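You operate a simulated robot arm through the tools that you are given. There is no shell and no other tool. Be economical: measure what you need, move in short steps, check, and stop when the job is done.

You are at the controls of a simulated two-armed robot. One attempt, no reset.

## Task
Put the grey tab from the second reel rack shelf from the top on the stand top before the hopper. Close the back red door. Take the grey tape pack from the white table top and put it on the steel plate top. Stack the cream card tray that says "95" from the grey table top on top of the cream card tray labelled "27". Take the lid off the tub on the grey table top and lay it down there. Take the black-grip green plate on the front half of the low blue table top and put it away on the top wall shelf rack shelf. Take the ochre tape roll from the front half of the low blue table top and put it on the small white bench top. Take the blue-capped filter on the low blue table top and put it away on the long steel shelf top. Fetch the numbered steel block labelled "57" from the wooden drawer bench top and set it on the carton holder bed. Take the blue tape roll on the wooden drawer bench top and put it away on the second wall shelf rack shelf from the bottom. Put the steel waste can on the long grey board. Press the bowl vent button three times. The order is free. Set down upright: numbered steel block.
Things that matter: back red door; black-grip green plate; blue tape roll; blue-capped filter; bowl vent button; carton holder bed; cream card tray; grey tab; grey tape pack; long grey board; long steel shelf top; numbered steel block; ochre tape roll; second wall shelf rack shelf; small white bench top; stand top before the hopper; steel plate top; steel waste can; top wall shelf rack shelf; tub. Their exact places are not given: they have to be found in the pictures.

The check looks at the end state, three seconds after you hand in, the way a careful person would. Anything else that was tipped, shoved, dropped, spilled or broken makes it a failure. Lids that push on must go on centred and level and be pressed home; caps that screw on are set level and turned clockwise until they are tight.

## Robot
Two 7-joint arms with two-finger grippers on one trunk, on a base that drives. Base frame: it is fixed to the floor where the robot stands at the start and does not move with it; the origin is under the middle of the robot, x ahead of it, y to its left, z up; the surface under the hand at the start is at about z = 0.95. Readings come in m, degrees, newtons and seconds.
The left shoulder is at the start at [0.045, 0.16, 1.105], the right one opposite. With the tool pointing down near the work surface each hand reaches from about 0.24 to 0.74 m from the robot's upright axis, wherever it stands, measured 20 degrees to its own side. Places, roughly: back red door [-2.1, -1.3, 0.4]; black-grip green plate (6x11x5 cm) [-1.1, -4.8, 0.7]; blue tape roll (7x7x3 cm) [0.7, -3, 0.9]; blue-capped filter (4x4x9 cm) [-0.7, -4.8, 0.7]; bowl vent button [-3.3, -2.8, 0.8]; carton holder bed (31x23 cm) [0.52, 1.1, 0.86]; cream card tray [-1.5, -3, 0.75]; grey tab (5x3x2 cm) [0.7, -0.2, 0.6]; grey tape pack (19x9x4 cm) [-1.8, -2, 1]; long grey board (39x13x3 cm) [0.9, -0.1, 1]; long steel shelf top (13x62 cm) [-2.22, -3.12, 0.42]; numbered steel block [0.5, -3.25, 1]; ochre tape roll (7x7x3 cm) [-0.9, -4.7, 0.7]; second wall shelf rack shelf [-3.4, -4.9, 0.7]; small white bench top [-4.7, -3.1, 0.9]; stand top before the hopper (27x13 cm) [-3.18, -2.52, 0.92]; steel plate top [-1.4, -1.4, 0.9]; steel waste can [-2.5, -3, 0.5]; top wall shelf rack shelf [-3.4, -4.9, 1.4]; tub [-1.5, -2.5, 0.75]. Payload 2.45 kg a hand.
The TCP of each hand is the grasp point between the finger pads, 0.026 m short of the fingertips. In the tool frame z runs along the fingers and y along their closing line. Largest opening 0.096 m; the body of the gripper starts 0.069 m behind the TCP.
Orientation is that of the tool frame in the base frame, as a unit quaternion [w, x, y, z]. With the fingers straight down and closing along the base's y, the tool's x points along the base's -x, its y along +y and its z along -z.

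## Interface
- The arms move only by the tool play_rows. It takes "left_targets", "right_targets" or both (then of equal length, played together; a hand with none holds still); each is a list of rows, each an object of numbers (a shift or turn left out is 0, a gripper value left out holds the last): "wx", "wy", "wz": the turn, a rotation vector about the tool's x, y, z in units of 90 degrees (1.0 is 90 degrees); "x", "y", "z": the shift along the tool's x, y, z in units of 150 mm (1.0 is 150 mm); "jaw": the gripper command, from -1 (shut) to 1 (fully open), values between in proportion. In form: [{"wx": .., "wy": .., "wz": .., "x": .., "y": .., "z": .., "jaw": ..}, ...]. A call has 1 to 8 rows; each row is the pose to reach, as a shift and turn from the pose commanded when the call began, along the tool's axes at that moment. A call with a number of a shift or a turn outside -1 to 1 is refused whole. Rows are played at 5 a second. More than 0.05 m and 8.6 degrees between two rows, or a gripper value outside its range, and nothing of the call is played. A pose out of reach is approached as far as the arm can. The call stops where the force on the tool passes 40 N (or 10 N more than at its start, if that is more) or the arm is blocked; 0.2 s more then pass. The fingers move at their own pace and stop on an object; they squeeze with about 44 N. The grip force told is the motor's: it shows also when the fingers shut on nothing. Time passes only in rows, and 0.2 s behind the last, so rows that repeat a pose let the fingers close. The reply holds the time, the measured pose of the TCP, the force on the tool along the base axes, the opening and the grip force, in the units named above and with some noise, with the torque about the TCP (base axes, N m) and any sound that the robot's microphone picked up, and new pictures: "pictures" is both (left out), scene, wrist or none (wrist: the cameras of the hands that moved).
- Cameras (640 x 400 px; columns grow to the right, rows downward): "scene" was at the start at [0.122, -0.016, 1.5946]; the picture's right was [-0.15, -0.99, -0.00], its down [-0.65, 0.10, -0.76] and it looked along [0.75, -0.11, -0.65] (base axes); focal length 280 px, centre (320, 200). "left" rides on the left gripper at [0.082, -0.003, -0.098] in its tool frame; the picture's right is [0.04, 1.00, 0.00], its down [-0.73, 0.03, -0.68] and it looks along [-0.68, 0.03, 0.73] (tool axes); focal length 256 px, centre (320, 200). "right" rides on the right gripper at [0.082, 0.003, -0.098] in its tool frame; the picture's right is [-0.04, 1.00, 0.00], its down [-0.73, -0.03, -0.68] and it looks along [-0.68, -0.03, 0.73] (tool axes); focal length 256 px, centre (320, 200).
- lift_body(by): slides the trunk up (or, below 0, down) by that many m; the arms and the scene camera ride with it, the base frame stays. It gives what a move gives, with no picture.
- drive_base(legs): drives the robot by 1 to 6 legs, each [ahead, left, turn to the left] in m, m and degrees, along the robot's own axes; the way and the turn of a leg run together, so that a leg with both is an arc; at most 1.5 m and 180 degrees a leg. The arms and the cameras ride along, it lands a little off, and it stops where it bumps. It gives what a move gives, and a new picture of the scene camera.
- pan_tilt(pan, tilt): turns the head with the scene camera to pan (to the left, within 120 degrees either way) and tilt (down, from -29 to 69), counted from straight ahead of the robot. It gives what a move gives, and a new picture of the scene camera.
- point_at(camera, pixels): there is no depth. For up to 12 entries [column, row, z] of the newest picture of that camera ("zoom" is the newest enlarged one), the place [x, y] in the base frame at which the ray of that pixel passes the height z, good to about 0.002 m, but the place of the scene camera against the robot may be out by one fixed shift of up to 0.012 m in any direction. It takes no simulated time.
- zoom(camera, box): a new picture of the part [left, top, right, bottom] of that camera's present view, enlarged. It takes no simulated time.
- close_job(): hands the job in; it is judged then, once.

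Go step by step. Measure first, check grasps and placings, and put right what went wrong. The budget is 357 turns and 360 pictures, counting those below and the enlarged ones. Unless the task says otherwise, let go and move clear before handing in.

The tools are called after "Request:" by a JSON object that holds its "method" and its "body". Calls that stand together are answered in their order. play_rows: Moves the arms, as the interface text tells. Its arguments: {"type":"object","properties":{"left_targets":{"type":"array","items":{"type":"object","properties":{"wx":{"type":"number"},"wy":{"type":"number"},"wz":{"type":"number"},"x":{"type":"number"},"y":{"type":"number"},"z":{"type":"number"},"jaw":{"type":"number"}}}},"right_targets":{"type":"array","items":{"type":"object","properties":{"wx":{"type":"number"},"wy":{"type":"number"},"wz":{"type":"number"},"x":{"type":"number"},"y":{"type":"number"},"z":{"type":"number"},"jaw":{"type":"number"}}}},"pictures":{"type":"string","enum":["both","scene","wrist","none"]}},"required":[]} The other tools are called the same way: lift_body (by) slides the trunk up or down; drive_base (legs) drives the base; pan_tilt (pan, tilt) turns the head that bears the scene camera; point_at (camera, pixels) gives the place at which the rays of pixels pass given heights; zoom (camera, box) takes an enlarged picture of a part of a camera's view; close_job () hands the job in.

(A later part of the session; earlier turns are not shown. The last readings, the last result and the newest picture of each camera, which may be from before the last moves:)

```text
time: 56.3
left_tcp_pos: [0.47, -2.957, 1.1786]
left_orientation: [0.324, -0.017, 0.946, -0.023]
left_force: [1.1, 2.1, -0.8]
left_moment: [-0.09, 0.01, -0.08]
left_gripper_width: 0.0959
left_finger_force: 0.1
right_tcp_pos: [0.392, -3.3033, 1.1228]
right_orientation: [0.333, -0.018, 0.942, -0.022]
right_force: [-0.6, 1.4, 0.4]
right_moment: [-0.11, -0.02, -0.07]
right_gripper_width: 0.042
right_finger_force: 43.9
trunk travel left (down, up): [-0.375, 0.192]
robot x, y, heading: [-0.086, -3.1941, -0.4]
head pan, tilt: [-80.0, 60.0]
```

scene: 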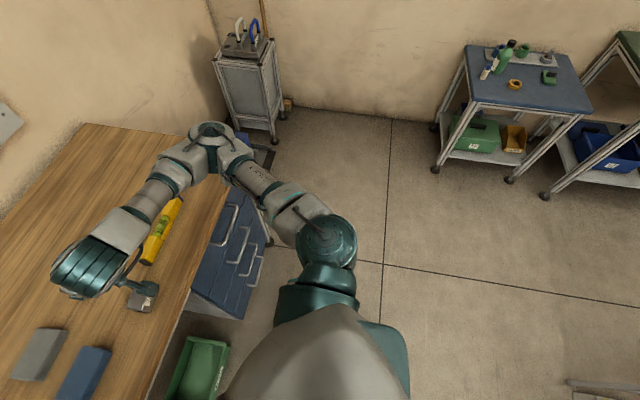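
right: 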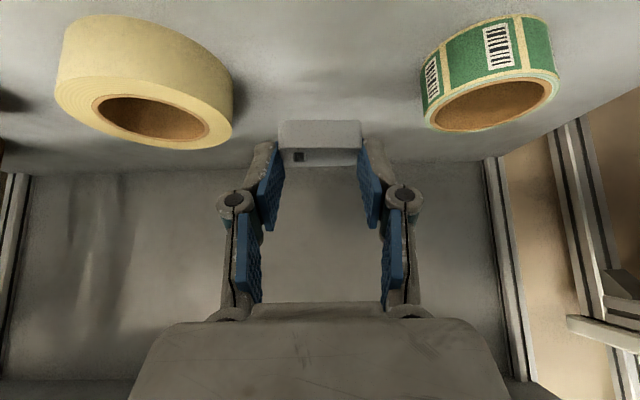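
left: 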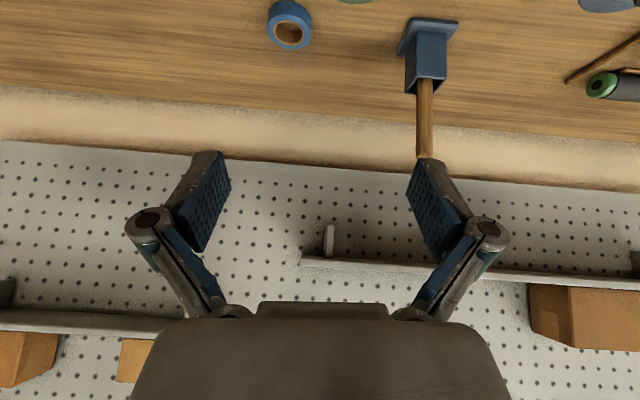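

Nothing obviously touches, though the elbows reach wide. I back off 0.15 m to see whether the sway dies out.

Request:
{"method": "drive_base", "body": {"legs": [[-0.15, 0, 0]]}}

Request:
{"method": "play_rows", "body": {"left_targets": [{}, {}, {}], "pictures": "none"}}

Request:
{"method": "play_rows", "body": {"left_targets": [{}, {}, {}, {}], "pictures": "none"}}

Request:
{"method": "play_rows", "body": {"left_targets": [{}, {}], "pictures": "none"}}

```text
time: 57.6
left_tcp_pos: [0.3229, -3.0199, 1.1874]
left_orientation: [0.326, -0.004, 0.945, -0.007]
left_force: [-0.9, -1.8, 0.0]
left_moment: [0.16, 0.01, 0.08]
left_gripper_width: 0.0959
left_finger_force: 0.0
right_tcp_pos: [0.2419, -3.3625, 1.1144]
right_orientation: [0.331, -0.006, 0.944, -0.005]
right_force: [0.1, -1.3, -1.4]
right_moment: [0.09, 0.04, 0.11]
right_gripper_width: 0.0416
right_finger_force: 43.7
trunk travel left (down, up): [-0.375, 0.192]
robot x, y, heading: [-0.2376, -3.2032, -0.2]
head pan, tilt: [-80.0, 60.0]
```

scene: 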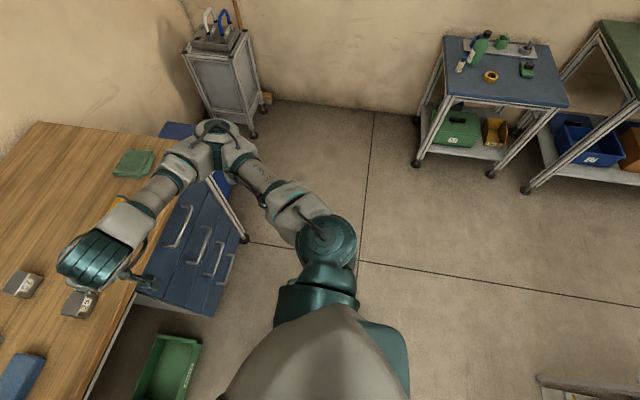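

```text
time: 58.4
left_tcp_pos: [0.3151, -3.0156, 1.1903]
left_orientation: [0.329, -0.005, 0.944, -0.011]
left_force: [0.6, -0.6, 0.4]
left_moment: [0.06, 0.02, -0.01]
left_gripper_width: 0.0961
left_finger_force: 0.1
right_tcp_pos: [0.2381, -3.3589, 1.118]
right_orientation: [0.334, -0.006, 0.943, -0.009]
right_force: [0.9, -0.1, -0.5]
right_moment: [0.05, 0.04, 0.03]
right_gripper_width: 0.0419
right_finger_force: 44.5
trunk travel left (down, up): [-0.375, 0.192]
robot x, y, heading: [-0.2387, -3.2121, -0.0]
head pan, tilt: [-80.0, 60.0]
```

```text
time: 59.4
left_tcp_pos: [0.3174, -3.0226, 1.1897]
left_orientation: [0.328, -0.004, 0.945, -0.008]
left_force: [0.1, -1.8, -0.4]
left_moment: [0.05, 0.01, 0.05]
left_gripper_width: 0.0959
left_finger_force: 0.0
right_tcp_pos: [0.2372, -3.3655, 1.1172]
right_orientation: [0.335, -0.005, 0.942, -0.007]
right_force: [-0.2, -0.5, -0.9]
right_moment: [0.06, 0.01, 0.05]
right_gripper_width: 0.0417
right_finger_force: 43.7
trunk travel left (down, up): [-0.375, 0.192]
robot x, y, heading: [-0.2347, -3.2059, -0.2]
head pan, tilt: [-80.0, 60.0]
```

```text
time: 60.0
left_tcp_pos: [0.3166, -2.9821, 1.184]
left_orientation: [0.328, -0.012, 0.944, -0.019]
left_force: [-0.3, 1.3, -0.3]
left_moment: [-0.08, -0.02, -0.05]
left_gripper_width: 0.0957
left_finger_force: 0.0
right_tcp_pos: [0.2382, -3.3278, 1.1219]
right_orientation: [0.334, -0.012, 0.942, -0.019]
right_force: [-0.4, 0.9, -0.8]
right_moment: [-0.03, 0.04, -0.06]
right_gripper_width: 0.0418
right_finger_force: 43.4
trunk travel left (down, up): [-0.375, 0.192]
robot x, y, heading: [-0.2356, -3.2013, 0.0]
head pan, tilt: [-80.0, 60.0]
```

It still sways. I back off another 0.5 m into the open aisle and check if it settles there.

Request:
{"method": "drive_base", "body": {"legs": [[-0.45, 0.1, 0]]}}

Request:
{"method": "play_rows", "body": {"left_targets": [{}, {}, {}, {}, {}, {}], "pictures": "none"}}

Request:
{"method": "play_rows", "body": {"left_targets": [{}, {}], "pictures": "none"}}

Request:
{"method": "play_rows", "body": {"left_targets": [{}, {}], "pictures": "none"}}

```text
time: 62.8
left_tcp_pos: [-0.1388, -2.8937, 1.1855]
left_orientation: [0.329, -0.008, 0.944, -0.017]
left_force: [-0.8, 0.3, 0.0]
left_moment: [-0.03, -0.01, -0.01]
left_gripper_width: 0.0961
left_finger_force: 0.0
right_tcp_pos: [-0.2184, -3.2359, 1.12]
right_orientation: [0.334, -0.009, 0.943, -0.017]
right_force: [-0.2, 0.6, -0.2]
right_moment: [-0.04, -0.02, -0.03]
right_gripper_width: 0.0417
right_finger_force: 44.4
trunk travel left (down, up): [-0.375, 0.192]
robot x, y, heading: [-0.6924, -3.1033, -0.2]
head pan, tilt: [-80.0, 60.0]
```

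scene: 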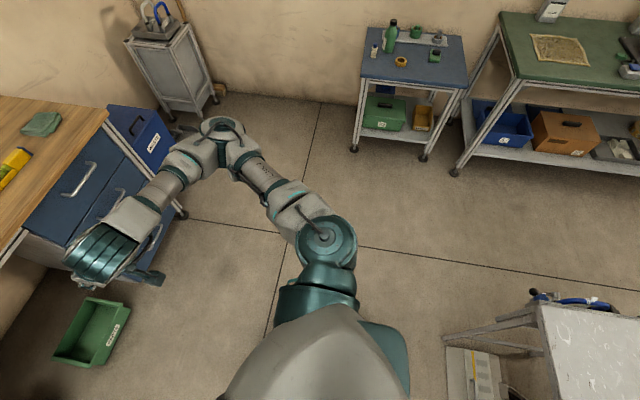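

```text
time: 64.2
left_tcp_pos: [-0.1428, -2.9089, 1.1907]
left_orientation: [0.329, -0.005, 0.944, -0.01]
left_force: [0.4, 0.2, -0.4]
left_moment: [-0.01, 0.01, -0.04]
left_gripper_width: 0.0959
left_finger_force: 0.0
right_tcp_pos: [-0.2225, -3.2522, 1.1207]
right_orientation: [0.336, -0.005, 0.942, -0.011]
right_force: [-0.3, -0.1, -0.1]
right_moment: [0.0, -0.02, 0.02]
right_gripper_width: 0.0417
right_finger_force: 44.5
trunk travel left (down, up): [-0.375, 0.192]
robot x, y, heading: [-0.6906, -3.1043, -0.2]
head pan, tilt: [-80.0, 60.0]
```

```text
time: 64.8
left_tcp_pos: [-0.1415, -2.9305, 1.1933]
left_orientation: [0.33, -0.001, 0.944, -0.005]
left_force: [-0.1, -0.7, -0.2]
left_moment: [0.07, 0.02, 0.08]
left_gripper_width: 0.0959
left_finger_force: 0.0
right_tcp_pos: [-0.2216, -3.273, 1.1189]
right_orientation: [0.336, -0.002, 0.942, -0.005]
right_force: [-0.6, -2.2, -0.5]
right_moment: [0.02, 0.03, 0.07]
right_gripper_width: 0.0418
right_finger_force: 44.1
trunk travel left (down, up): [-0.375, 0.192]
robot x, y, heading: [-0.6933, -3.1086, -0.3]
head pan, tilt: [-80.0, 60.0]
```

```text
time: 65.4
left_tcp_pos: [-0.1422, -2.8879, 1.1873]
left_orientation: [0.33, -0.009, 0.944, -0.017]
left_force: [0.4, 3.1, -1.1]
left_moment: [-0.12, 0.01, -0.07]
left_gripper_width: 0.096
left_finger_force: 0.1
right_tcp_pos: [-0.2218, -3.2321, 1.1219]
right_orientation: [0.335, -0.009, 0.942, -0.017]
right_force: [-1.1, 1.3, 0.8]
right_moment: [-0.09, -0.02, -0.08]
right_gripper_width: 0.0417
right_finger_force: 44.2
trunk travel left (down, up): [-0.375, 0.192]
robot x, y, heading: [-0.6917, -3.1026, -0.3]
head pan, tilt: [-80.0, 60.0]
```

The sway continues in the open, so it is the body's own slow oscillation. I lower the trunk to calm it and sample a few times.

Request:
{"method": "lift_body", "body": {"by": -0.1}}

Request:
{"method": "play_rows", "body": {"left_targets": [{}, {}, {}, {}, {}, {}, {}, {}], "pictures": "none"}}

Request:
{"method": "play_rows", "body": {"left_targets": [{}], "pictures": "none"}}

Request:
{"method": "play_rows", "body": {"left_targets": [{}], "pictures": "none"}}

Request:
{"method": "play_rows", "body": {"left_targets": [{}], "pictures": "none"}}

```text
time: 66.8
left_tcp_pos: [-0.1427, -2.9289, 1.095]
left_orientation: [0.332, -0.002, 0.943, -0.006]
left_force: [0.3, -1.5, 0.5]
left_moment: [0.14, -0.04, 0.11]
left_gripper_width: 0.0958
left_finger_force: 0.0
right_tcp_pos: [-0.2235, -3.2711, 1.0201]
right_orientation: [0.337, -0.002, 0.942, -0.004]
right_force: [-0.2, -1.2, 0.7]
right_moment: [0.1, 0.03, 0.06]
right_gripper_width: 0.0418
right_finger_force: 44.2
trunk travel left (down, up): [-0.275, 0.292]
robot x, y, heading: [-0.6922, -3.1125, -0.3]
head pan, tilt: [-80.0, 60.0]
```

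```text
time: 68.5
left_tcp_pos: [-0.142, -2.9203, 1.093]
left_orientation: [0.33, -0.003, 0.944, -0.008]
left_force: [-1.0, -0.3, -0.2]
left_moment: [0.04, 0.0, 0.06]
left_gripper_width: 0.0959
left_finger_force: 0.1
right_tcp_pos: [-0.2232, -3.262, 1.0183]
right_orientation: [0.336, -0.003, 0.942, -0.007]
right_force: [0.1, -0.4, -0.3]
right_moment: [0.06, -0.01, 0.05]
right_gripper_width: 0.042
right_finger_force: 44.3
trunk travel left (down, up): [-0.275, 0.292]
robot x, y, heading: [-0.6939, -3.1092, -0.4]
head pan, tilt: [-80.0, 60.0]
```

```text
time: 69.0
left_tcp_pos: [-0.1432, -2.8973, 1.0881]
left_orientation: [0.33, -0.007, 0.944, -0.015]
left_force: [-0.8, -0.2, 0.1]
left_moment: [-0.07, 0.02, -0.04]
left_gripper_width: 0.096
left_finger_force: 0.2
right_tcp_pos: [-0.2212, -3.2402, 1.0215]
right_orientation: [0.335, -0.008, 0.942, -0.015]
right_force: [-0.5, 0.8, 0.4]
right_moment: [-0.07, 0.01, -0.07]
right_gripper_width: 0.042
right_finger_force: 44.2
trunk travel left (down, up): [-0.275, 0.292]
robot x, y, heading: [-0.6914, -3.104, -0.3]
head pan, tilt: [-80.0, 60.0]
```

```text
time: 69.3
left_tcp_pos: [-0.1419, -2.9247, 1.0931]
left_orientation: [0.331, -0.003, 0.944, -0.006]
left_force: [-1.0, -0.4, 0.3]
left_moment: [0.08, -0.02, 0.07]
left_gripper_width: 0.0958
left_finger_force: 0.0
right_tcp_pos: [-0.223, -3.265, 1.0182]
right_orientation: [0.335, -0.003, 0.942, -0.006]
right_force: [0.4, -1.0, -0.5]
right_moment: [0.04, -0.02, 0.06]
right_gripper_width: 0.0418
right_finger_force: 43.4
trunk travel left (down, up): [-0.275, 0.292]
robot x, y, heading: [-0.6925, -3.1074, -0.3]
head pan, tilt: [-80.0, 60.0]
```

```text
time: 69.8
left_tcp_pos: [-0.1434, -2.8965, 1.0891]
left_orientation: [0.33, -0.007, 0.944, -0.016]
left_force: [0.0, 0.8, 0.2]
left_moment: [-0.07, -0.03, -0.06]
left_gripper_width: 0.0959
left_finger_force: 0.1
right_tcp_pos: [-0.2222, -3.2382, 1.0223]
right_orientation: [0.336, -0.008, 0.942, -0.014]
right_force: [1.1, 1.1, -1.0]
right_moment: [-0.1, 0.01, -0.07]
right_gripper_width: 0.0419
right_finger_force: 43.9
trunk travel left (down, up): [-0.275, 0.292]
robot x, y, heading: [-0.6957, -3.1026, -0.3]
head pan, tilt: [-80.0, 60.0]
```

It is a slowly decaying sway (period about 0.8 s) set off by strafing, so I will avoid sideways driving. I raise the trunk, drive straight ahead to the bench and check again.

Request:
{"method": "lift_body", "body": {"by": 0.1}}

Request:
{"method": "pan_tilt", "body": {"pan": 0, "tilt": 50}}

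Request:
{"method": "drive_base", "body": {"legs": [[0.6, 0, 0]]}}

Request:
{"method": "play_rows", "body": {"left_targets": [{}, {}, {}, {}, {}, {}, {}, {}], "pictures": "none"}}

Request:
{"method": "play_rows", "body": {"left_targets": [{}], "pictures": "wrist"}}

```text
time: 71.1
left_tcp_pos: [-0.142, -2.9204, 1.1914]
left_orientation: [0.33, -0.003, 0.944, -0.007]
left_force: [0.4, -0.4, 0.5]
left_moment: [0.01, 0.02, 0.01]
left_gripper_width: 0.0957
left_finger_force: 0.1
right_tcp_pos: [-0.2222, -3.2636, 1.1174]
right_orientation: [0.335, -0.005, 0.942, -0.006]
right_force: [-0.8, -0.3, -1.1]
right_moment: [0.05, 0.01, 0.04]
right_gripper_width: 0.0419
right_finger_force: 43.4
trunk travel left (down, up): [-0.375, 0.192]
robot x, y, heading: [-0.6937, -3.1053, -0.5]
head pan, tilt: [-80.0, 60.0]
```

```text
time: 72.6
left_tcp_pos: [-0.1423, -2.9069, 1.1898]
left_orientation: [0.33, -0.006, 0.944, -0.012]
left_force: [0.3, 1.1, -0.4]
left_moment: [0.0, 0.0, -0.05]
left_gripper_width: 0.0961
left_finger_force: 0.0
right_tcp_pos: [-0.2226, -3.249, 1.1212]
right_orientation: [0.335, -0.006, 0.942, -0.012]
right_force: [-1.2, 0.3, -0.5]
right_moment: [0.05, -0.03, -0.01]
right_gripper_width: 0.0419
right_finger_force: 44.0
trunk travel left (down, up): [-0.375, 0.192]
robot x, y, heading: [-0.6933, -3.1026, -0.3]
head pan, tilt: [0.0, 50.0]
```

scene: 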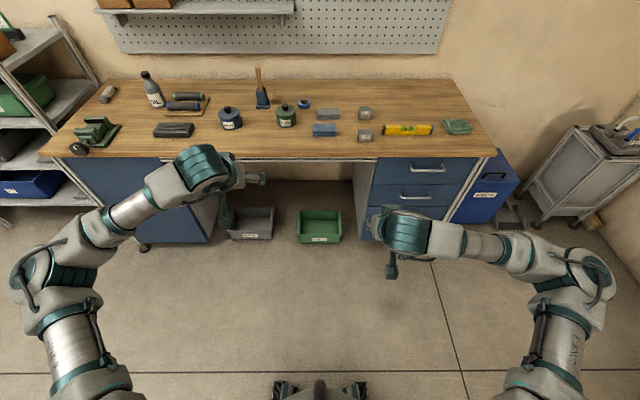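

```text
time: 76.0
left_tcp_pos: [0.4664, -2.9086, 1.1894]
left_orientation: [0.329, -0.005, 0.944, -0.013]
left_force: [1.0, -0.3, 0.0]
left_moment: [0.01, 0.01, -0.02]
left_gripper_width: 0.0959
left_finger_force: 0.1
right_tcp_pos: [0.3868, -3.2521, 1.1202]
right_orientation: [0.336, -0.006, 0.942, -0.012]
right_force: [0.3, -0.7, -0.2]
right_moment: [0.01, -0.01, -0.03]
right_gripper_width: 0.0416
right_finger_force: 43.7
trunk travel left (down, up): [-0.375, 0.192]
robot x, y, heading: [-0.0855, -3.1062, -0.4]
head pan, tilt: [0.0, 50.0]
```

scene: 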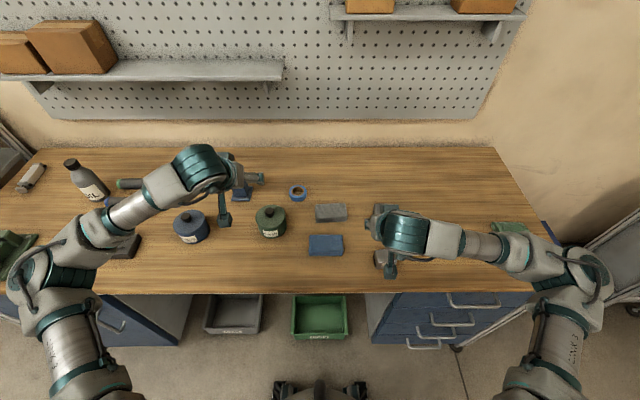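

```text
time: 77.8
left_tcp_pos: [0.4646, -2.9124, 1.1931]
left_orientation: [0.331, -0.005, 0.944, -0.011]
left_force: [1.1, 1.8, -0.9]
left_moment: [0.01, -0.01, -0.01]
left_gripper_width: 0.0956
left_finger_force: 0.0
right_tcp_pos: [0.3837, -3.2559, 1.1218]
right_orientation: [0.338, -0.006, 0.941, -0.01]
right_force: [0.3, 0.0, -0.4]
right_moment: [0.01, 0.01, 0.01]
right_gripper_width: 0.0418
right_finger_force: 43.8
trunk travel left (down, up): [-0.375, 0.192]
robot x, y, heading: [-0.0816, -3.107, -0.4]
head pan, tilt: [0.0, 50.0]
```

```text
time: 78.2
left_tcp_pos: [0.4654, -2.9131, 1.1927]
left_orientation: [0.33, -0.005, 0.944, -0.01]
left_force: [0.0, -0.5, 0.4]
left_moment: [-0.02, 0.03, -0.01]
left_gripper_width: 0.0963
left_finger_force: 0.1
right_tcp_pos: [0.3838, -3.2558, 1.1227]
right_orientation: [0.337, -0.006, 0.941, -0.01]
right_force: [0.3, 0.5, 0.3]
right_moment: [-0.01, -0.04, -0.04]
right_gripper_width: 0.0418
right_finger_force: 43.9
trunk travel left (down, up): [-0.375, 0.192]
robot x, y, heading: [-0.0869, -3.1029, -0.3]
head pan, tilt: [0.0, 50.0]
```

left: 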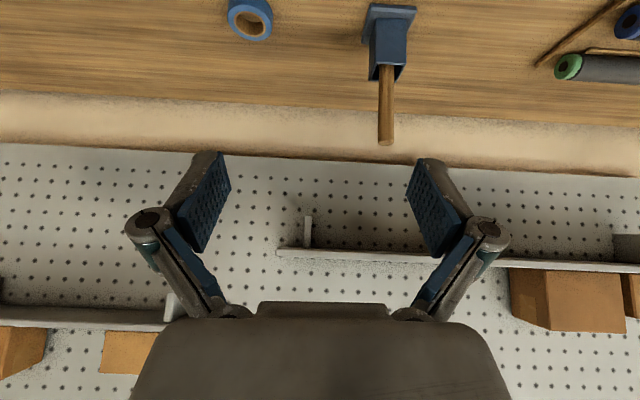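

Settled now. The roll is at left (250,20) and scene (298,192); I triangulate.

Request:
{"method": "point_at", "body": {"camera": "left", "pixels": [[250, 23, 0.96], [250, 23, 0.93], [250, 23, 0.9], [250, 23, 0.87]]}}

Request:
{"method": "point_at", "body": {"camera": "scene", "pixels": [[298, 191, 0.96], [298, 191, 0.93], [298, 191, 0.9], [298, 191, 0.87]]}}

```text
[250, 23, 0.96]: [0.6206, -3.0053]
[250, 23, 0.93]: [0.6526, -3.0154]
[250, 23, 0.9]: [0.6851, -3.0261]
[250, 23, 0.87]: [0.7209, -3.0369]
```

```text
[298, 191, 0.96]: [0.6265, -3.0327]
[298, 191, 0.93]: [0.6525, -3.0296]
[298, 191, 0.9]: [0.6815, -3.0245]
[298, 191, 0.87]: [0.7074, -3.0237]
```

Roll top is at z≈0.90, centre (0.683,-3.025). I creep 6 cm closer and bring the left hand half way in slowly.

Request:
{"method": "drive_base", "body": {"legs": [[0.06, 0, 0]]}}

Request:
{"method": "play_rows", "body": {"left_targets": [{"z": 0.1, "x": 0.02, "y": -0.08}, {"z": 0.22, "x": 0.04, "y": -0.18}, {"z": 0.35, "x": 0.08, "y": -0.3}, {"z": 0.5, "x": 0.1, "y": -0.42}, {"z": 0.65, "x": 0.12, "y": -0.54}, {"z": 0.78, "x": 0.16, "y": -0.64}, {"z": 0.9, "x": 0.18, "y": -0.7}, {"z": 0.95, "x": 0.2, "y": -0.73}], "pictures": "none"}}

Request:
{"method": "play_rows", "body": {"left_targets": [{}, {}], "pictures": "both"}}

```text
time: 79.2
left_tcp_pos: [0.5194, -2.9117, 1.1946]
left_orientation: [0.334, -0.004, 0.943, -0.01]
left_force: [0.3, 1.1, 0.2]
left_moment: [0.01, 0.03, 0.02]
left_gripper_width: 0.0961
left_finger_force: 0.1
right_tcp_pos: [0.4389, -3.2563, 1.1238]
right_orientation: [0.339, -0.006, 0.941, -0.011]
right_force: [0.1, 0.4, -0.5]
right_moment: [0.01, 0.02, -0.01]
right_gripper_width: 0.0418
right_finger_force: 44.2
trunk travel left (down, up): [-0.375, 0.192]
robot x, y, heading: [-0.024, -3.1052, -0.4]
head pan, tilt: [0.0, 50.0]
```

scene: 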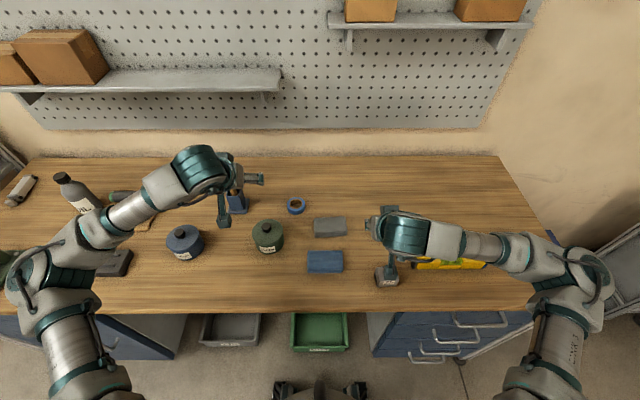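

```text
time: 81.0
left_tcp_pos: [0.5885, -3.0269, 1.0663]
left_orientation: [0.332, -0.004, 0.943, -0.011]
left_force: [0.2, 0.0, -0.7]
left_moment: [-0.01, -0.04, -0.01]
left_gripper_width: 0.0962
left_finger_force: 0.0
right_tcp_pos: [0.4415, -3.2561, 1.1227]
right_orientation: [0.337, -0.005, 0.941, -0.011]
right_force: [0.0, 0.3, 0.4]
right_moment: [0.02, 0.01, 0.01]
right_gripper_width: 0.0417
right_finger_force: 44.2
trunk travel left (down, up): [-0.375, 0.192]
robot x, y, heading: [-0.0254, -3.109, -0.5]
head pan, tilt: [0.0, 50.0]
```

```text
time: 81.6
left_tcp_pos: [0.5883, -3.025, 1.0659]
left_orientation: [0.333, -0.004, 0.943, -0.011]
left_force: [0.4, 0.0, 0.3]
left_moment: [-0.02, 0.0, -0.01]
left_gripper_width: 0.0959
left_finger_force: 0.2
right_tcp_pos: [0.4417, -3.2571, 1.1227]
right_orientation: [0.338, -0.005, 0.941, -0.011]
right_force: [-0.3, 0.1, 0.6]
right_moment: [0.01, 0.01, 0.03]
right_gripper_width: 0.0421
right_finger_force: 43.9
trunk travel left (down, up): [-0.375, 0.192]
robot x, y, heading: [-0.0221, -3.1089, -0.5]
head pan, tilt: [0.0, 50.0]
```

scene: 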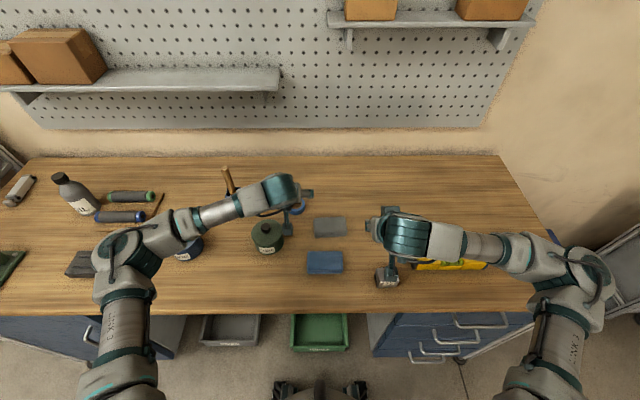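
left: 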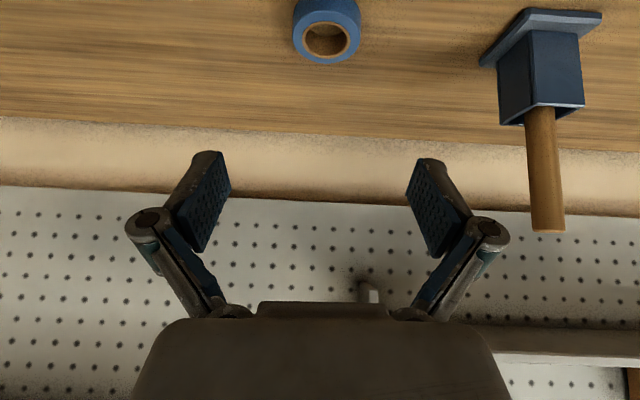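

Request:
{"method": "point_at", "body": {"camera": "left", "pixels": [[327, 40, 0.91], [327, 40, 0.9], [327, 40, 0.89], [293, 40, 0.9], [362, 40, 0.9], [327, 62, 0.9], [325, 0, 0.87]]}}

```text
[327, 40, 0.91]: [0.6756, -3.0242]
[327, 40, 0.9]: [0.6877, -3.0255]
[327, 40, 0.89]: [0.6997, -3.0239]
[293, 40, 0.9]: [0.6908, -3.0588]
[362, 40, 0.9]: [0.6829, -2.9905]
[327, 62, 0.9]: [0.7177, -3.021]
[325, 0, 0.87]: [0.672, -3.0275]
```

Roll confirmed at (0.69,-3.025), top 0.90. I come in along the tool in two steps.

Request:
{"method": "play_rows", "body": {"left_targets": [{"z": 0.2, "x": 0.08}, {"z": 0.4, "x": 0.16}, {"z": 0.6, "x": 0.233}, {"z": 0.6, "x": 0.233}], "pictures": "wrist"}}

```text
time: 82.6
left_tcp_pos: [0.6171, -3.028, 0.9732]
left_orientation: [0.332, -0.003, 0.943, -0.011]
left_force: [0.6, -0.4, 0.0]
left_moment: [0.01, -0.01, 0.03]
left_gripper_width: 0.0963
left_finger_force: 0.1
right_tcp_pos: [0.4413, -3.2574, 1.1225]
right_orientation: [0.338, -0.005, 0.941, -0.01]
right_force: [0.4, -0.5, 0.4]
right_moment: [0.0, 0.02, 0.0]
right_gripper_width: 0.0418
right_finger_force: 44.4
trunk travel left (down, up): [-0.375, 0.192]
robot x, y, heading: [-0.0234, -3.1047, -0.3]
head pan, tilt: [0.0, 50.0]
```

left: 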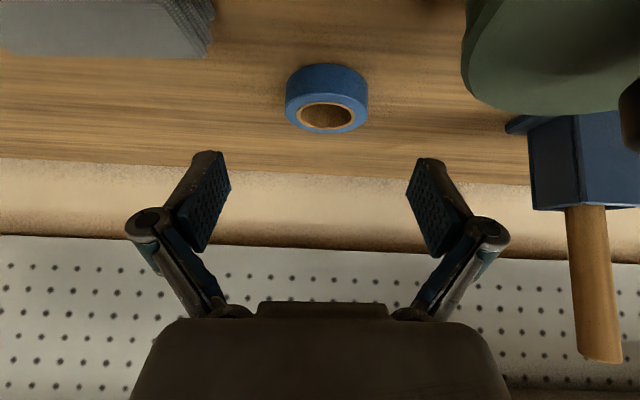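

Request:
{"method": "point_at", "body": {"camera": "left", "pixels": [[465, 60, 0.9], [480, 100, 0.92], [505, 125, 0.88], [327, 115, 0.9], [286, 100, 0.9], [369, 100, 0.9], [327, 65, 0.87], [210, 40, 0.88]]}}

```text
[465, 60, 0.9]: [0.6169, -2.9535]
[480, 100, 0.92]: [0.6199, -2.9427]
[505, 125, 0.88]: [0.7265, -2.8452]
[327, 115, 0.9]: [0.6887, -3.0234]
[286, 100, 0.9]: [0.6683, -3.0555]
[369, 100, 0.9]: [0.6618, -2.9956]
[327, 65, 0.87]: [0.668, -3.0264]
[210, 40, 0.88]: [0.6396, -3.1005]
```

Clearance to the green jar is about 2 cm. I finish the approach and close.

Request:
{"method": "play_rows", "body": {"left_targets": [{"z": 0.2, "y": 0.02, "jaw": 0.8}, {"z": 0.4, "y": 0.02}, {"z": 0.62, "y": 0.02}, {"z": 0.62, "y": 0.02}, {"z": 0.62, "y": 0.02, "jaw": -1}, {"z": 0.62, "y": 0.02}, {"z": 0.62, "y": 0.02}], "pictures": "wrist"}}

```text
time: 84.2
left_tcp_pos: [0.6744, -3.0268, 0.9044]
left_orientation: [0.335, -0.004, 0.942, -0.011]
left_force: [0.9, 4.5, 26.0]
left_moment: [0.9, -0.19, 0.08]
left_gripper_width: 0.0639
left_finger_force: 44.3
right_tcp_pos: [0.4393, -3.2575, 1.1241]
right_orientation: [0.338, -0.005, 0.941, -0.01]
right_force: [-0.7, -0.3, 0.2]
right_moment: [-0.02, -0.03, 0.0]
right_gripper_width: 0.0419
right_finger_force: 44.0
trunk travel left (down, up): [-0.375, 0.192]
robot x, y, heading: [-0.0252, -3.1047, -0.5]
head pan, tilt: [0.0, 50.0]
```

left: 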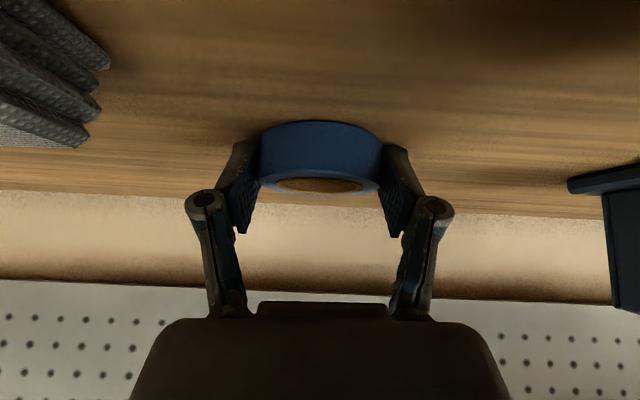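

Gripped (64 mm), the tips just touch the bench. I lift straight up, then back away.

Request:
{"method": "play_rows", "body": {"left_targets": [{"z": -0.1, "x": -0.08}, {"z": -0.25, "x": -0.2}, {"z": -0.45, "x": -0.36}, {"z": -0.65, "x": -0.52}, {"z": -0.85, "x": -0.6}], "pictures": "wrist"}}

Request:
{"method": "lift_body", "body": {"by": 0.1}}

Request:
{"method": "drive_base", "body": {"legs": [[-0.7, 0, 0]]}}

```text
time: 85.4
left_tcp_pos: [0.6641, -3.022, 1.0601]
left_orientation: [0.333, -0.005, 0.943, -0.01]
left_force: [-0.3, 0.6, -0.7]
left_moment: [0.02, 0.03, -0.01]
left_gripper_width: 0.064
left_finger_force: 44.5
right_tcp_pos: [0.4398, -3.2576, 1.1241]
right_orientation: [0.339, -0.005, 0.941, -0.011]
right_force: [-0.1, -1.2, 0.2]
right_moment: [-0.04, -0.01, 0.01]
right_gripper_width: 0.0422
right_finger_force: 44.8
trunk travel left (down, up): [-0.375, 0.192]
robot x, y, heading: [-0.0257, -3.1044, -0.4]
head pan, tilt: [0.0, 50.0]
```

left: 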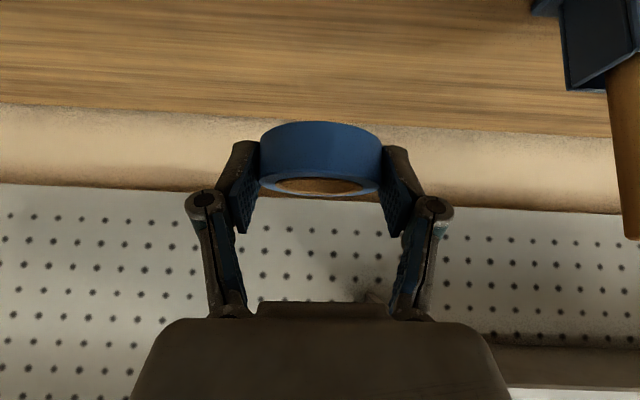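

```text
time: 86.7
left_tcp_pos: [0.6657, -3.0239, 1.1563]
left_orientation: [0.331, -0.005, 0.943, -0.011]
left_force: [0.1, -0.3, -0.6]
left_moment: [0.0, 0.0, 0.03]
left_gripper_width: 0.0637
left_finger_force: 44.0
right_tcp_pos: [0.4427, -3.256, 1.2215]
right_orientation: [0.338, -0.005, 0.941, -0.011]
right_force: [0.3, -0.2, 0.3]
right_moment: [0.0, -0.03, 0.04]
right_gripper_width: 0.0419
right_finger_force: 44.3
trunk travel left (down, up): [-0.475, 0.092]
robot x, y, heading: [-0.0254, -3.1053, -0.5]
head pan, tilt: [0.0, 50.0]
```

```text
time: 90.6
left_tcp_pos: [-0.0355, -3.0163, 1.1566]
left_orientation: [0.331, -0.007, 0.944, -0.009]
left_force: [-1.0, 0.6, -0.8]
left_moment: [0.03, -0.01, -0.02]
left_gripper_width: 0.064
left_finger_force: 44.0
right_tcp_pos: [-0.2579, -3.2501, 1.2233]
right_orientation: [0.338, -0.009, 0.941, -0.009]
right_force: [-0.6, -0.2, -0.1]
right_moment: [0.01, 0.0, -0.01]
right_gripper_width: 0.0415
right_finger_force: 44.0
trunk travel left (down, up): [-0.475, 0.092]
robot x, y, heading: [-0.7265, -3.1065, 0.1]
head pan, tilt: [0.0, 50.0]
```

scene: 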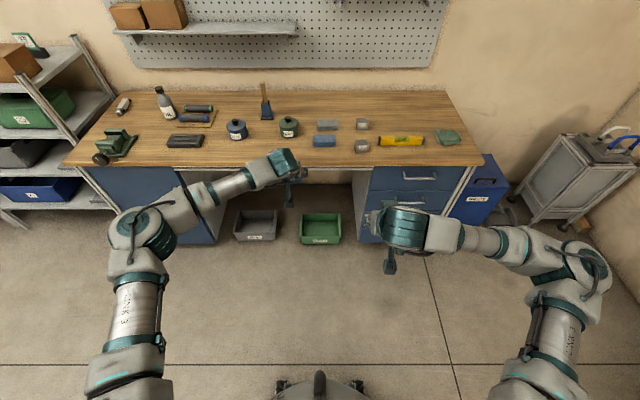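

Bench intact and both items held. I turn and drive toward the end wall, then west along the aisle, looking on the way.

Request:
{"method": "drive_base", "body": {"legs": [[0, 0, -90], [0.7, 0, 0], [0, 0, -90]]}}

Request:
{"method": "pan_tilt", "body": {"pan": 0, "tilt": 25}}

```text
time: 102.0
left_tcp_pos: [-1.4133, -3.8897, 1.1598]
left_orientation: [-0.009, 0.943, 0.009, -0.333]
left_force: [0.6, -0.1, -0.9]
left_moment: [0.0, -0.01, 0.0]
left_gripper_width: 0.0638
left_finger_force: 43.9
right_tcp_pos: [-1.1914, -3.6533, 1.2237]
right_orientation: [-0.009, 0.94, 0.01, -0.34]
right_force: [-0.5, 0.4, 0.0]
right_moment: [0.0, -0.01, 0.03]
right_gripper_width: 0.0417
right_finger_force: 43.9
trunk travel left (down, up): [-0.475, 0.092]
robot x, y, heading: [-0.7253, -3.7997, -179.5]
head pan, tilt: [0.0, 50.0]
```

scene: 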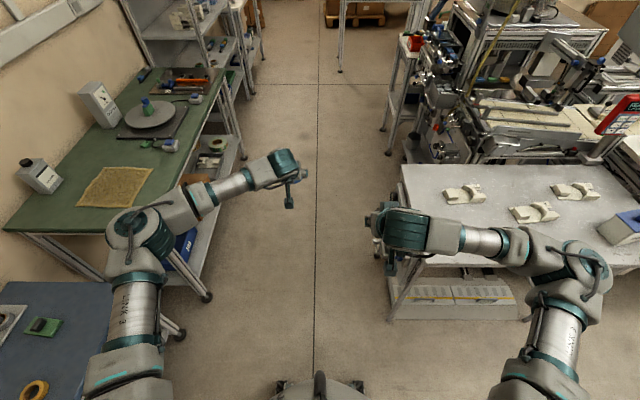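

```text
time: 102.9
left_tcp_pos: [-1.4096, -3.8885, 1.1622]
left_orientation: [-0.008, 0.942, 0.01, -0.336]
left_force: [0.4, -0.9, -1.1]
left_moment: [-0.02, -0.03, -0.01]
left_gripper_width: 0.0639
left_finger_force: 44.0
right_tcp_pos: [-1.1872, -3.6524, 1.2276]
right_orientation: [-0.008, 0.94, 0.012, -0.341]
right_force: [0.1, 0.9, 0.1]
right_moment: [0.01, -0.03, -0.01]
right_gripper_width: 0.0414
right_finger_force: 43.9
trunk travel left (down, up): [-0.475, 0.092]
robot x, y, heading: [-0.7273, -3.7972, -179.5]
head pan, tilt: [0.0, 25.0]
```

scene: 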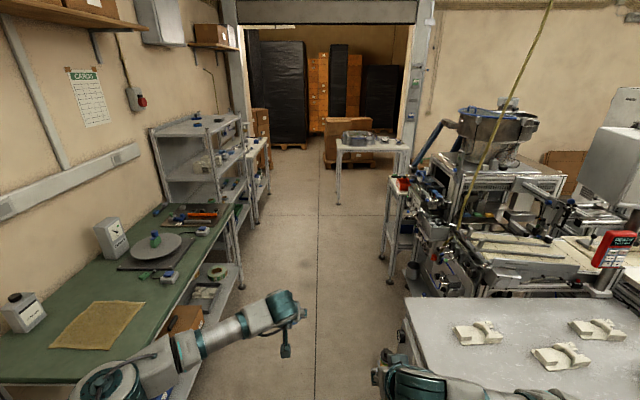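

The corridor is clear. I pull the left hand in by 0.2 m first, then drive west to in front of the wall rack and turn to face it.

Request:
{"method": "play_rows", "body": {"left_targets": [{"x": 0.12, "z": -0.1}, {"x": 0.25, "z": -0.2}, {"x": 0.4, "z": -0.33}, {"x": 0.55, "z": -0.46}, {"x": 0.7, "z": -0.58}, {"x": 0.82, "z": -0.68}, {"x": 0.92, "z": -0.77}, {"x": 1.0, "z": -0.84}], "pictures": "none"}}

Request:
{"method": "drive_base", "body": {"legs": [[1.5, 0, -0.5], [1.1, 0, 0]]}}

Request:
{"method": "pan_tilt", "body": {"pan": 75, "tilt": 35}}

Request:
{"method": "pan_tilt", "body": {"pan": -80, "tilt": 30}}

```text
time: 104.7
left_tcp_pos: [-1.2134, -3.8874, 1.1643]
left_orientation: [-0.008, 0.942, 0.011, -0.336]
left_force: [0.8, 0.1, 0.0]
left_moment: [0.03, -0.01, 0.0]
left_gripper_width: 0.0638
left_finger_force: 44.6
right_tcp_pos: [-1.1872, -3.653, 1.2261]
right_orientation: [-0.009, 0.94, 0.011, -0.341]
right_force: [-0.2, -0.4, 0.2]
right_moment: [-0.01, -0.02, 0.01]
right_gripper_width: 0.0419
right_finger_force: 44.2
trunk travel left (down, up): [-0.475, 0.092]
robot x, y, heading: [-0.7275, -3.7951, -179.4]
head pan, tilt: [0.0, 25.0]
```

```text
time: 117.4
left_tcp_pos: [-3.827, -3.8041, 1.1668]
left_orientation: [-0.017, 0.942, -0.013, -0.335]
left_force: [1.2, 1.0, 0.4]
left_moment: [0.02, -0.02, 0.02]
left_gripper_width: 0.0639
left_finger_force: 43.8
right_tcp_pos: [-3.7918, -3.5736, 1.227]
right_orientation: [-0.015, 0.94, -0.011, -0.341]
right_force: [-0.5, -0.6, -0.6]
right_moment: [0.01, 0.03, 0.0]
right_gripper_width: 0.0415
right_finger_force: 43.7
trunk travel left (down, up): [-0.475, 0.092]
robot x, y, heading: [-3.3368, -3.7424, 177.4]
head pan, tilt: [0.0, 25.0]
```

scene: 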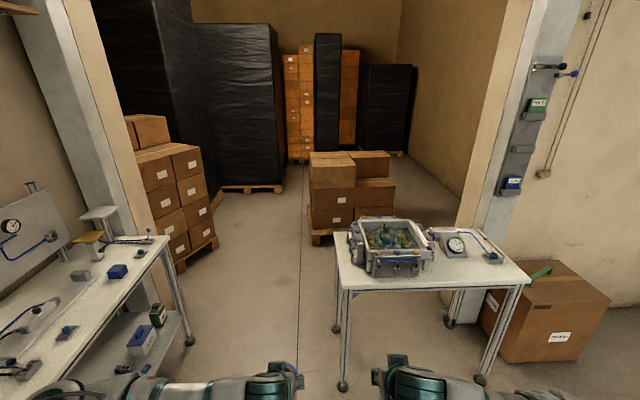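

```text
time: 118.9
left_tcp_pos: [-3.8256, -3.8061, 1.1664]
left_orientation: [-0.017, 0.942, -0.013, -0.335]
left_force: [0.7, -0.2, -0.5]
left_moment: [-0.01, -0.02, -0.02]
left_gripper_width: 0.0641
left_finger_force: 44.0
right_tcp_pos: [-3.7896, -3.5735, 1.2275]
right_orientation: [-0.017, 0.939, -0.011, -0.342]
right_force: [-0.8, 0.1, 0.1]
right_moment: [-0.02, -0.01, -0.04]
right_gripper_width: 0.0419
right_finger_force: 44.0
trunk travel left (down, up): [-0.475, 0.092]
robot x, y, heading: [-3.3375, -3.7381, 177.7]
head pan, tilt: [75.0, 35.0]
```

scene: 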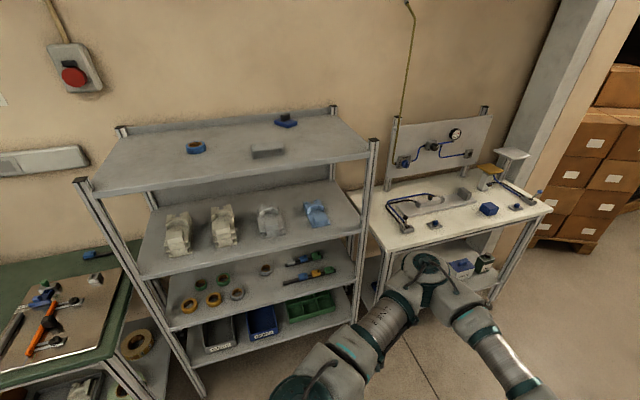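

```text
time: 121.3
left_tcp_pos: [-3.8246, -3.8053, 1.166]
left_orientation: [-0.017, 0.941, -0.013, -0.337]
left_force: [-0.3, 0.1, -0.5]
left_moment: [0.01, 0.01, -0.01]
left_gripper_width: 0.0639
left_finger_force: 44.2
right_tcp_pos: [-3.7884, -3.5733, 1.227]
right_orientation: [-0.017, 0.94, -0.012, -0.341]
right_force: [0.3, 0.1, 0.1]
right_moment: [0.01, 0.01, 0.04]
right_gripper_width: 0.0415
right_finger_force: 43.7
trunk travel left (down, up): [-0.475, 0.092]
robot x, y, heading: [-3.3401, -3.7393, 177.5]
head pan, tilt: [-80.0, 30.0]
```

scene: 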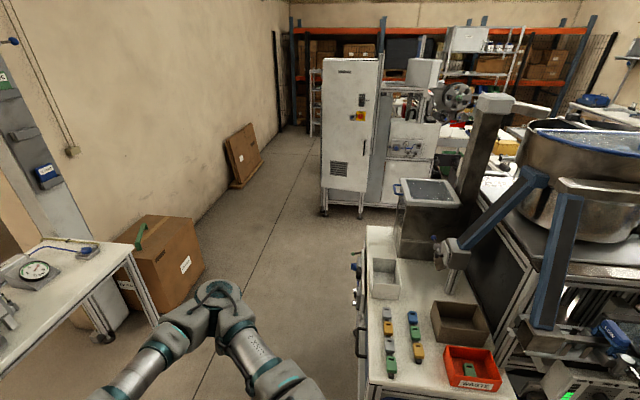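

The wall rack has four shelves; the second from the bottom holds rolls on its left and tools on its right. I turn to face it and look closely.

Request:
{"method": "drive_base", "body": {"legs": [[0, 0, 92.4]]}}

Request:
{"method": "pan_tilt", "body": {"pan": 0, "tilt": 40}}

Request:
{"method": "zoom", "body": {"camera": "scene", "box": [160, 100, 480, 300]}}

```text
time: 125.6
left_tcp_pos: [-3.251, -4.2221, 1.1669]
left_orientation: [0.232, 0.659, 0.673, -0.244]
left_force: [0.6, -0.5, 0.1]
left_moment: [-0.01, 0.01, 0.01]
left_gripper_width: 0.0642
left_finger_force: 44.4
right_tcp_pos: [-3.4829, -4.1979, 1.2271]
right_orientation: [0.237, 0.656, 0.672, -0.248]
right_force: [0.4, -0.1, -0.3]
right_moment: [-0.01, 0.03, 0.06]
right_gripper_width: 0.0414
right_finger_force: 44.2
trunk travel left (down, up): [-0.475, 0.092]
robot x, y, heading: [-3.3369, -3.7398, -89.6]
head pan, tilt: [-80.0, 30.0]
```

scene: 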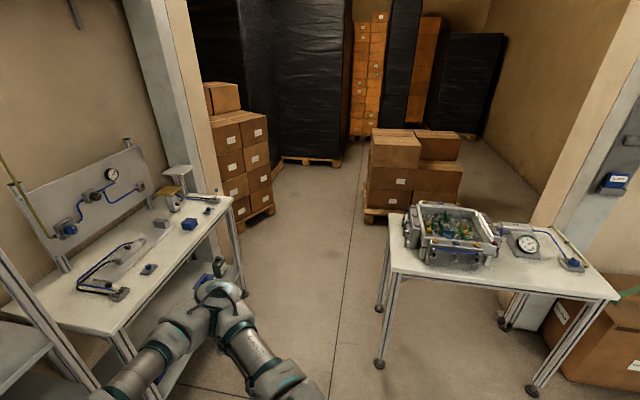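

```text
time: 127.2
left_tcp_pos: [-3.2507, -4.2197, 1.1689]
left_orientation: [0.232, 0.659, 0.672, -0.246]
left_force: [-0.3, -0.1, -0.3]
left_moment: [-0.04, 0.04, -0.01]
left_gripper_width: 0.064
left_finger_force: 43.9
right_tcp_pos: [-3.4821, -4.1925, 1.2296]
right_orientation: [0.237, 0.656, 0.672, -0.249]
right_force: [0.7, 0.1, 0.4]
right_moment: [-0.02, 0.02, -0.06]
right_gripper_width: 0.0419
right_finger_force: 44.3
trunk travel left (down, up): [-0.475, 0.092]
robot x, y, heading: [-3.3348, -3.7442, -89.6]
head pan, tilt: [0.0, 40.0]
```

scene: 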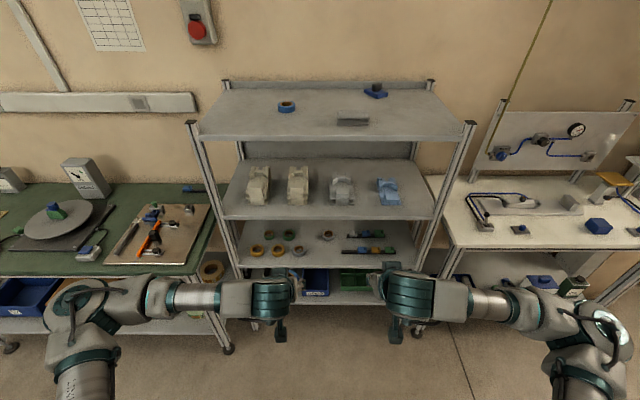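

```text
2.00 times, centred on (320, 200) of scene
```

zoom: 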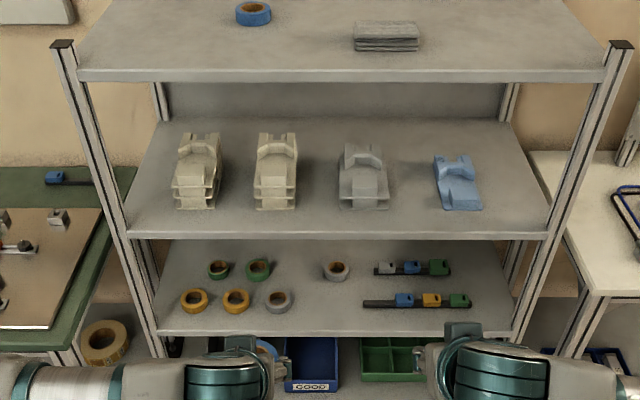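

The free spot on the roll shelf is near zoom (328,305), between the grey roll and the tools. I measure the shelf edges to fix the heights.

Request:
{"method": "point_at", "body": {"camera": "zoom", "pixels": [[340, 72, 1.4], [340, 72, 1.35], [340, 232, 1.05], [340, 232, 1.0], [330, 330, 0.75], [330, 330, 0.7], [328, 305, 0.7], [278, 300, 0.72], [362, 305, 0.72], [335, 275, 0.72]]}}

Request:
{"method": "lift_body", "body": {"by": -0.3}}

Request:
{"method": "zoom", "body": {"camera": "scene", "box": [160, 100, 480, 300]}}

```text
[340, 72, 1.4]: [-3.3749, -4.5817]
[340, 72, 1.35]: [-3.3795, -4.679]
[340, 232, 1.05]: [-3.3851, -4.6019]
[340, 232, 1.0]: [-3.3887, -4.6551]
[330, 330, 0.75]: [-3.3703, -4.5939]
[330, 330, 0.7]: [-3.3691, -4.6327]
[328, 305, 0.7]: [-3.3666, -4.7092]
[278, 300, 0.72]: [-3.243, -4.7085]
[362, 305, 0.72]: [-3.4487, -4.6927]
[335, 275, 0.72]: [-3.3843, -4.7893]
```

```text
time: 130.2
left_tcp_pos: [-3.2493, -4.2183, 0.8691]
left_orientation: [0.234, 0.658, 0.672, -0.246]
left_force: [-0.6, 0.6, -0.6]
left_moment: [0.03, 0.0, -0.03]
left_gripper_width: 0.0639
left_finger_force: 44.2
right_tcp_pos: [-3.4824, -4.1926, 0.9295]
right_orientation: [0.237, 0.656, 0.672, -0.249]
right_force: [-0.2, 0.4, 0.0]
right_moment: [-0.01, 0.02, -0.02]
right_gripper_width: 0.0416
right_finger_force: 44.3
trunk travel left (down, up): [-0.175, 0.392]
robot x, y, heading: [-3.3394, -3.7431, -89.8]
head pan, tilt: [0.0, 40.0]
```

```text
2.00 times, centred on (320, 200) of scene
```

zoom: 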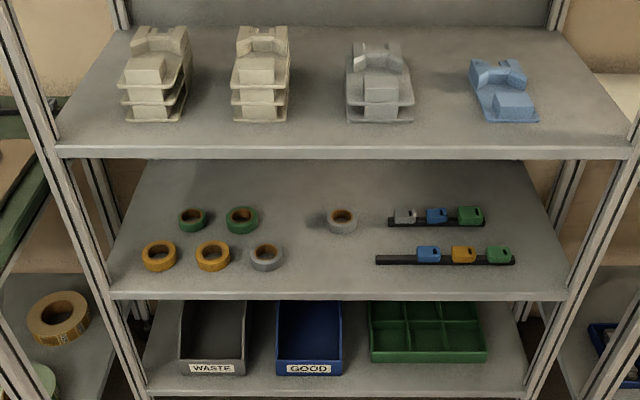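

Request:
{"method": "point_at", "body": {"camera": "zoom", "pixels": [[330, 293, 0.75], [330, 293, 0.7], [340, 147, 1.05], [340, 147, 1.0], [325, 262, 0.7], [265, 262, 0.73], [376, 259, 0.72], [342, 226, 0.72], [330, 160, 0.7], [284, 258, 0.72]]}}

```text
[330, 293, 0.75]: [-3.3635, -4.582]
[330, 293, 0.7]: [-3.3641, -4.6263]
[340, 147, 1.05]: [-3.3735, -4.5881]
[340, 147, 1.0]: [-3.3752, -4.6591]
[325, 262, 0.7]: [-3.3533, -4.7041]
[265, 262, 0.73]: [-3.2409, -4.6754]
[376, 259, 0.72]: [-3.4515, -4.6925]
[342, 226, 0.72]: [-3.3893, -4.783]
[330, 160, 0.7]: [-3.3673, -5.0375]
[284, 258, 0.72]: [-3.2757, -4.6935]
```

Shelf z≈0.70 with its front edge at y≈-4.63, and the next shelf at z≈1.01. Target for the roll is (-3.364,-4.70). I drive 0.2 m forward, then reach the left hand toward it in steps.

Request:
{"method": "drive_base", "body": {"legs": [[0.2, 0, 0]]}}

Request:
{"method": "play_rows", "body": {"left_targets": [{"z": 0.1, "x": -0.06, "y": -0.06}, {"z": 0.22, "x": -0.12, "y": -0.12}, {"z": 0.34, "x": -0.18, "y": -0.18}, {"z": 0.46, "x": -0.26, "y": -0.24}, {"z": 0.58, "x": -0.33, "y": -0.3}, {"z": 0.7, "x": -0.4, "y": -0.35}, {"z": 0.75, "x": -0.44, "y": -0.38}, {"z": 0.75, "x": -0.44, "y": -0.38}], "pictures": "both"}}

```text
time: 131.7
left_tcp_pos: [-3.2492, -4.4173, 0.8687]
left_orientation: [0.232, 0.659, 0.672, -0.244]
left_force: [-0.4, -0.1, 0.3]
left_moment: [0.01, -0.01, -0.01]
left_gripper_width: 0.0638
left_finger_force: 44.0
right_tcp_pos: [-3.4816, -4.3916, 0.9283]
right_orientation: [0.237, 0.657, 0.671, -0.249]
right_force: [-0.1, -0.4, -1.2]
right_moment: [0.02, 0.02, 0.0]
right_gripper_width: 0.0415
right_finger_force: 43.9
trunk travel left (down, up): [-0.175, 0.392]
robot x, y, heading: [-3.3359, -3.9371, -89.8]
head pan, tilt: [0.0, 40.0]
```

scene: 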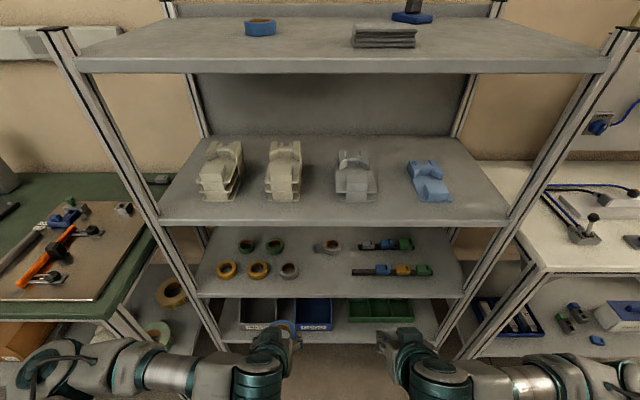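

```text
time: 133.5
left_tcp_pos: [-3.307, -4.5376, 0.8273]
left_orientation: [0.234, 0.659, 0.671, -0.246]
left_force: [0.5, 0.0, -0.6]
left_moment: [0.03, 0.02, 0.0]
left_gripper_width: 0.064
left_finger_force: 44.3
right_tcp_pos: [-3.484, -4.3874, 0.9306]
right_orientation: [0.238, 0.656, 0.671, -0.251]
right_force: [-0.6, -0.1, -0.1]
right_moment: [0.0, 0.03, 0.01]
right_gripper_width: 0.0413
right_finger_force: 43.8
trunk travel left (down, up): [-0.175, 0.392]
robot x, y, heading: [-3.3413, -3.9368, -89.8]
head pan, tilt: [0.0, 40.0]
```

scene: 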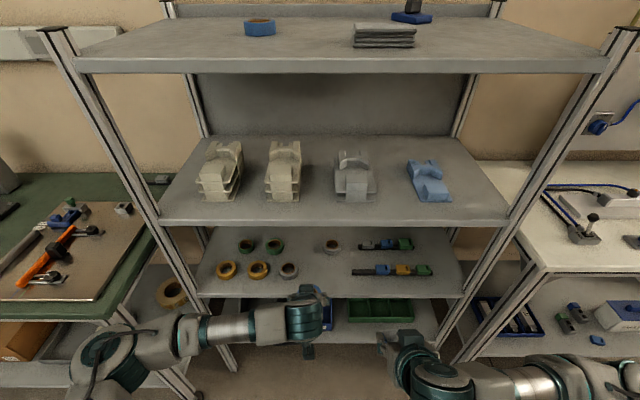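
left: 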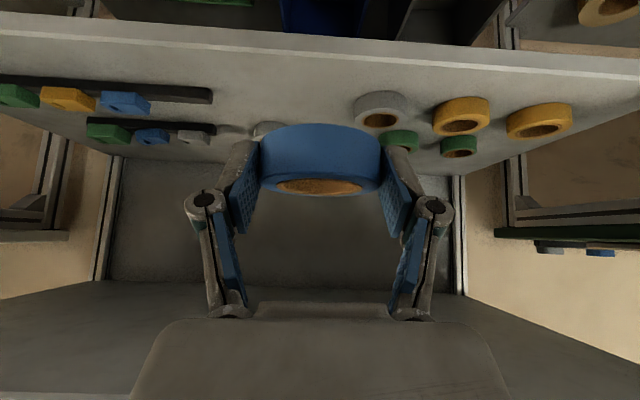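

Request:
{"method": "point_at", "body": {"camera": "left", "pixels": [[300, 58, 0.7], [300, 58, 0.68], [212, 96, 0.72], [212, 96, 0.7], [354, 108, 0.72], [354, 108, 0.7], [380, 121, 0.72], [300, 20, 0.7]]}}

Request:
{"method": "point_at", "body": {"camera": "scene", "pixels": [[320, 297, 0.7], [351, 270, 0.72], [351, 270, 0.7], [289, 268, 0.72], [289, 268, 0.7], [299, 268, 0.72]]}}

```text
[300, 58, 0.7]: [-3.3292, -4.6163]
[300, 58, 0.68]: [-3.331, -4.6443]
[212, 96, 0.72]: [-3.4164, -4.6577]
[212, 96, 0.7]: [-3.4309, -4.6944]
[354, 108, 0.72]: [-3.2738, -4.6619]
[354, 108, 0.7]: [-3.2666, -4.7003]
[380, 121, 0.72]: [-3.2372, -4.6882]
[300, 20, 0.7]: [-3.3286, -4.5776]
```

```text
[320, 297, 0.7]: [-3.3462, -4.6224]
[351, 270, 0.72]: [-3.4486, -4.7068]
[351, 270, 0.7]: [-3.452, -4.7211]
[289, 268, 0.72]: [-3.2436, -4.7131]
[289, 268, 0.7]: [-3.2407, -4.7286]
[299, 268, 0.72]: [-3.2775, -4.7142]
```

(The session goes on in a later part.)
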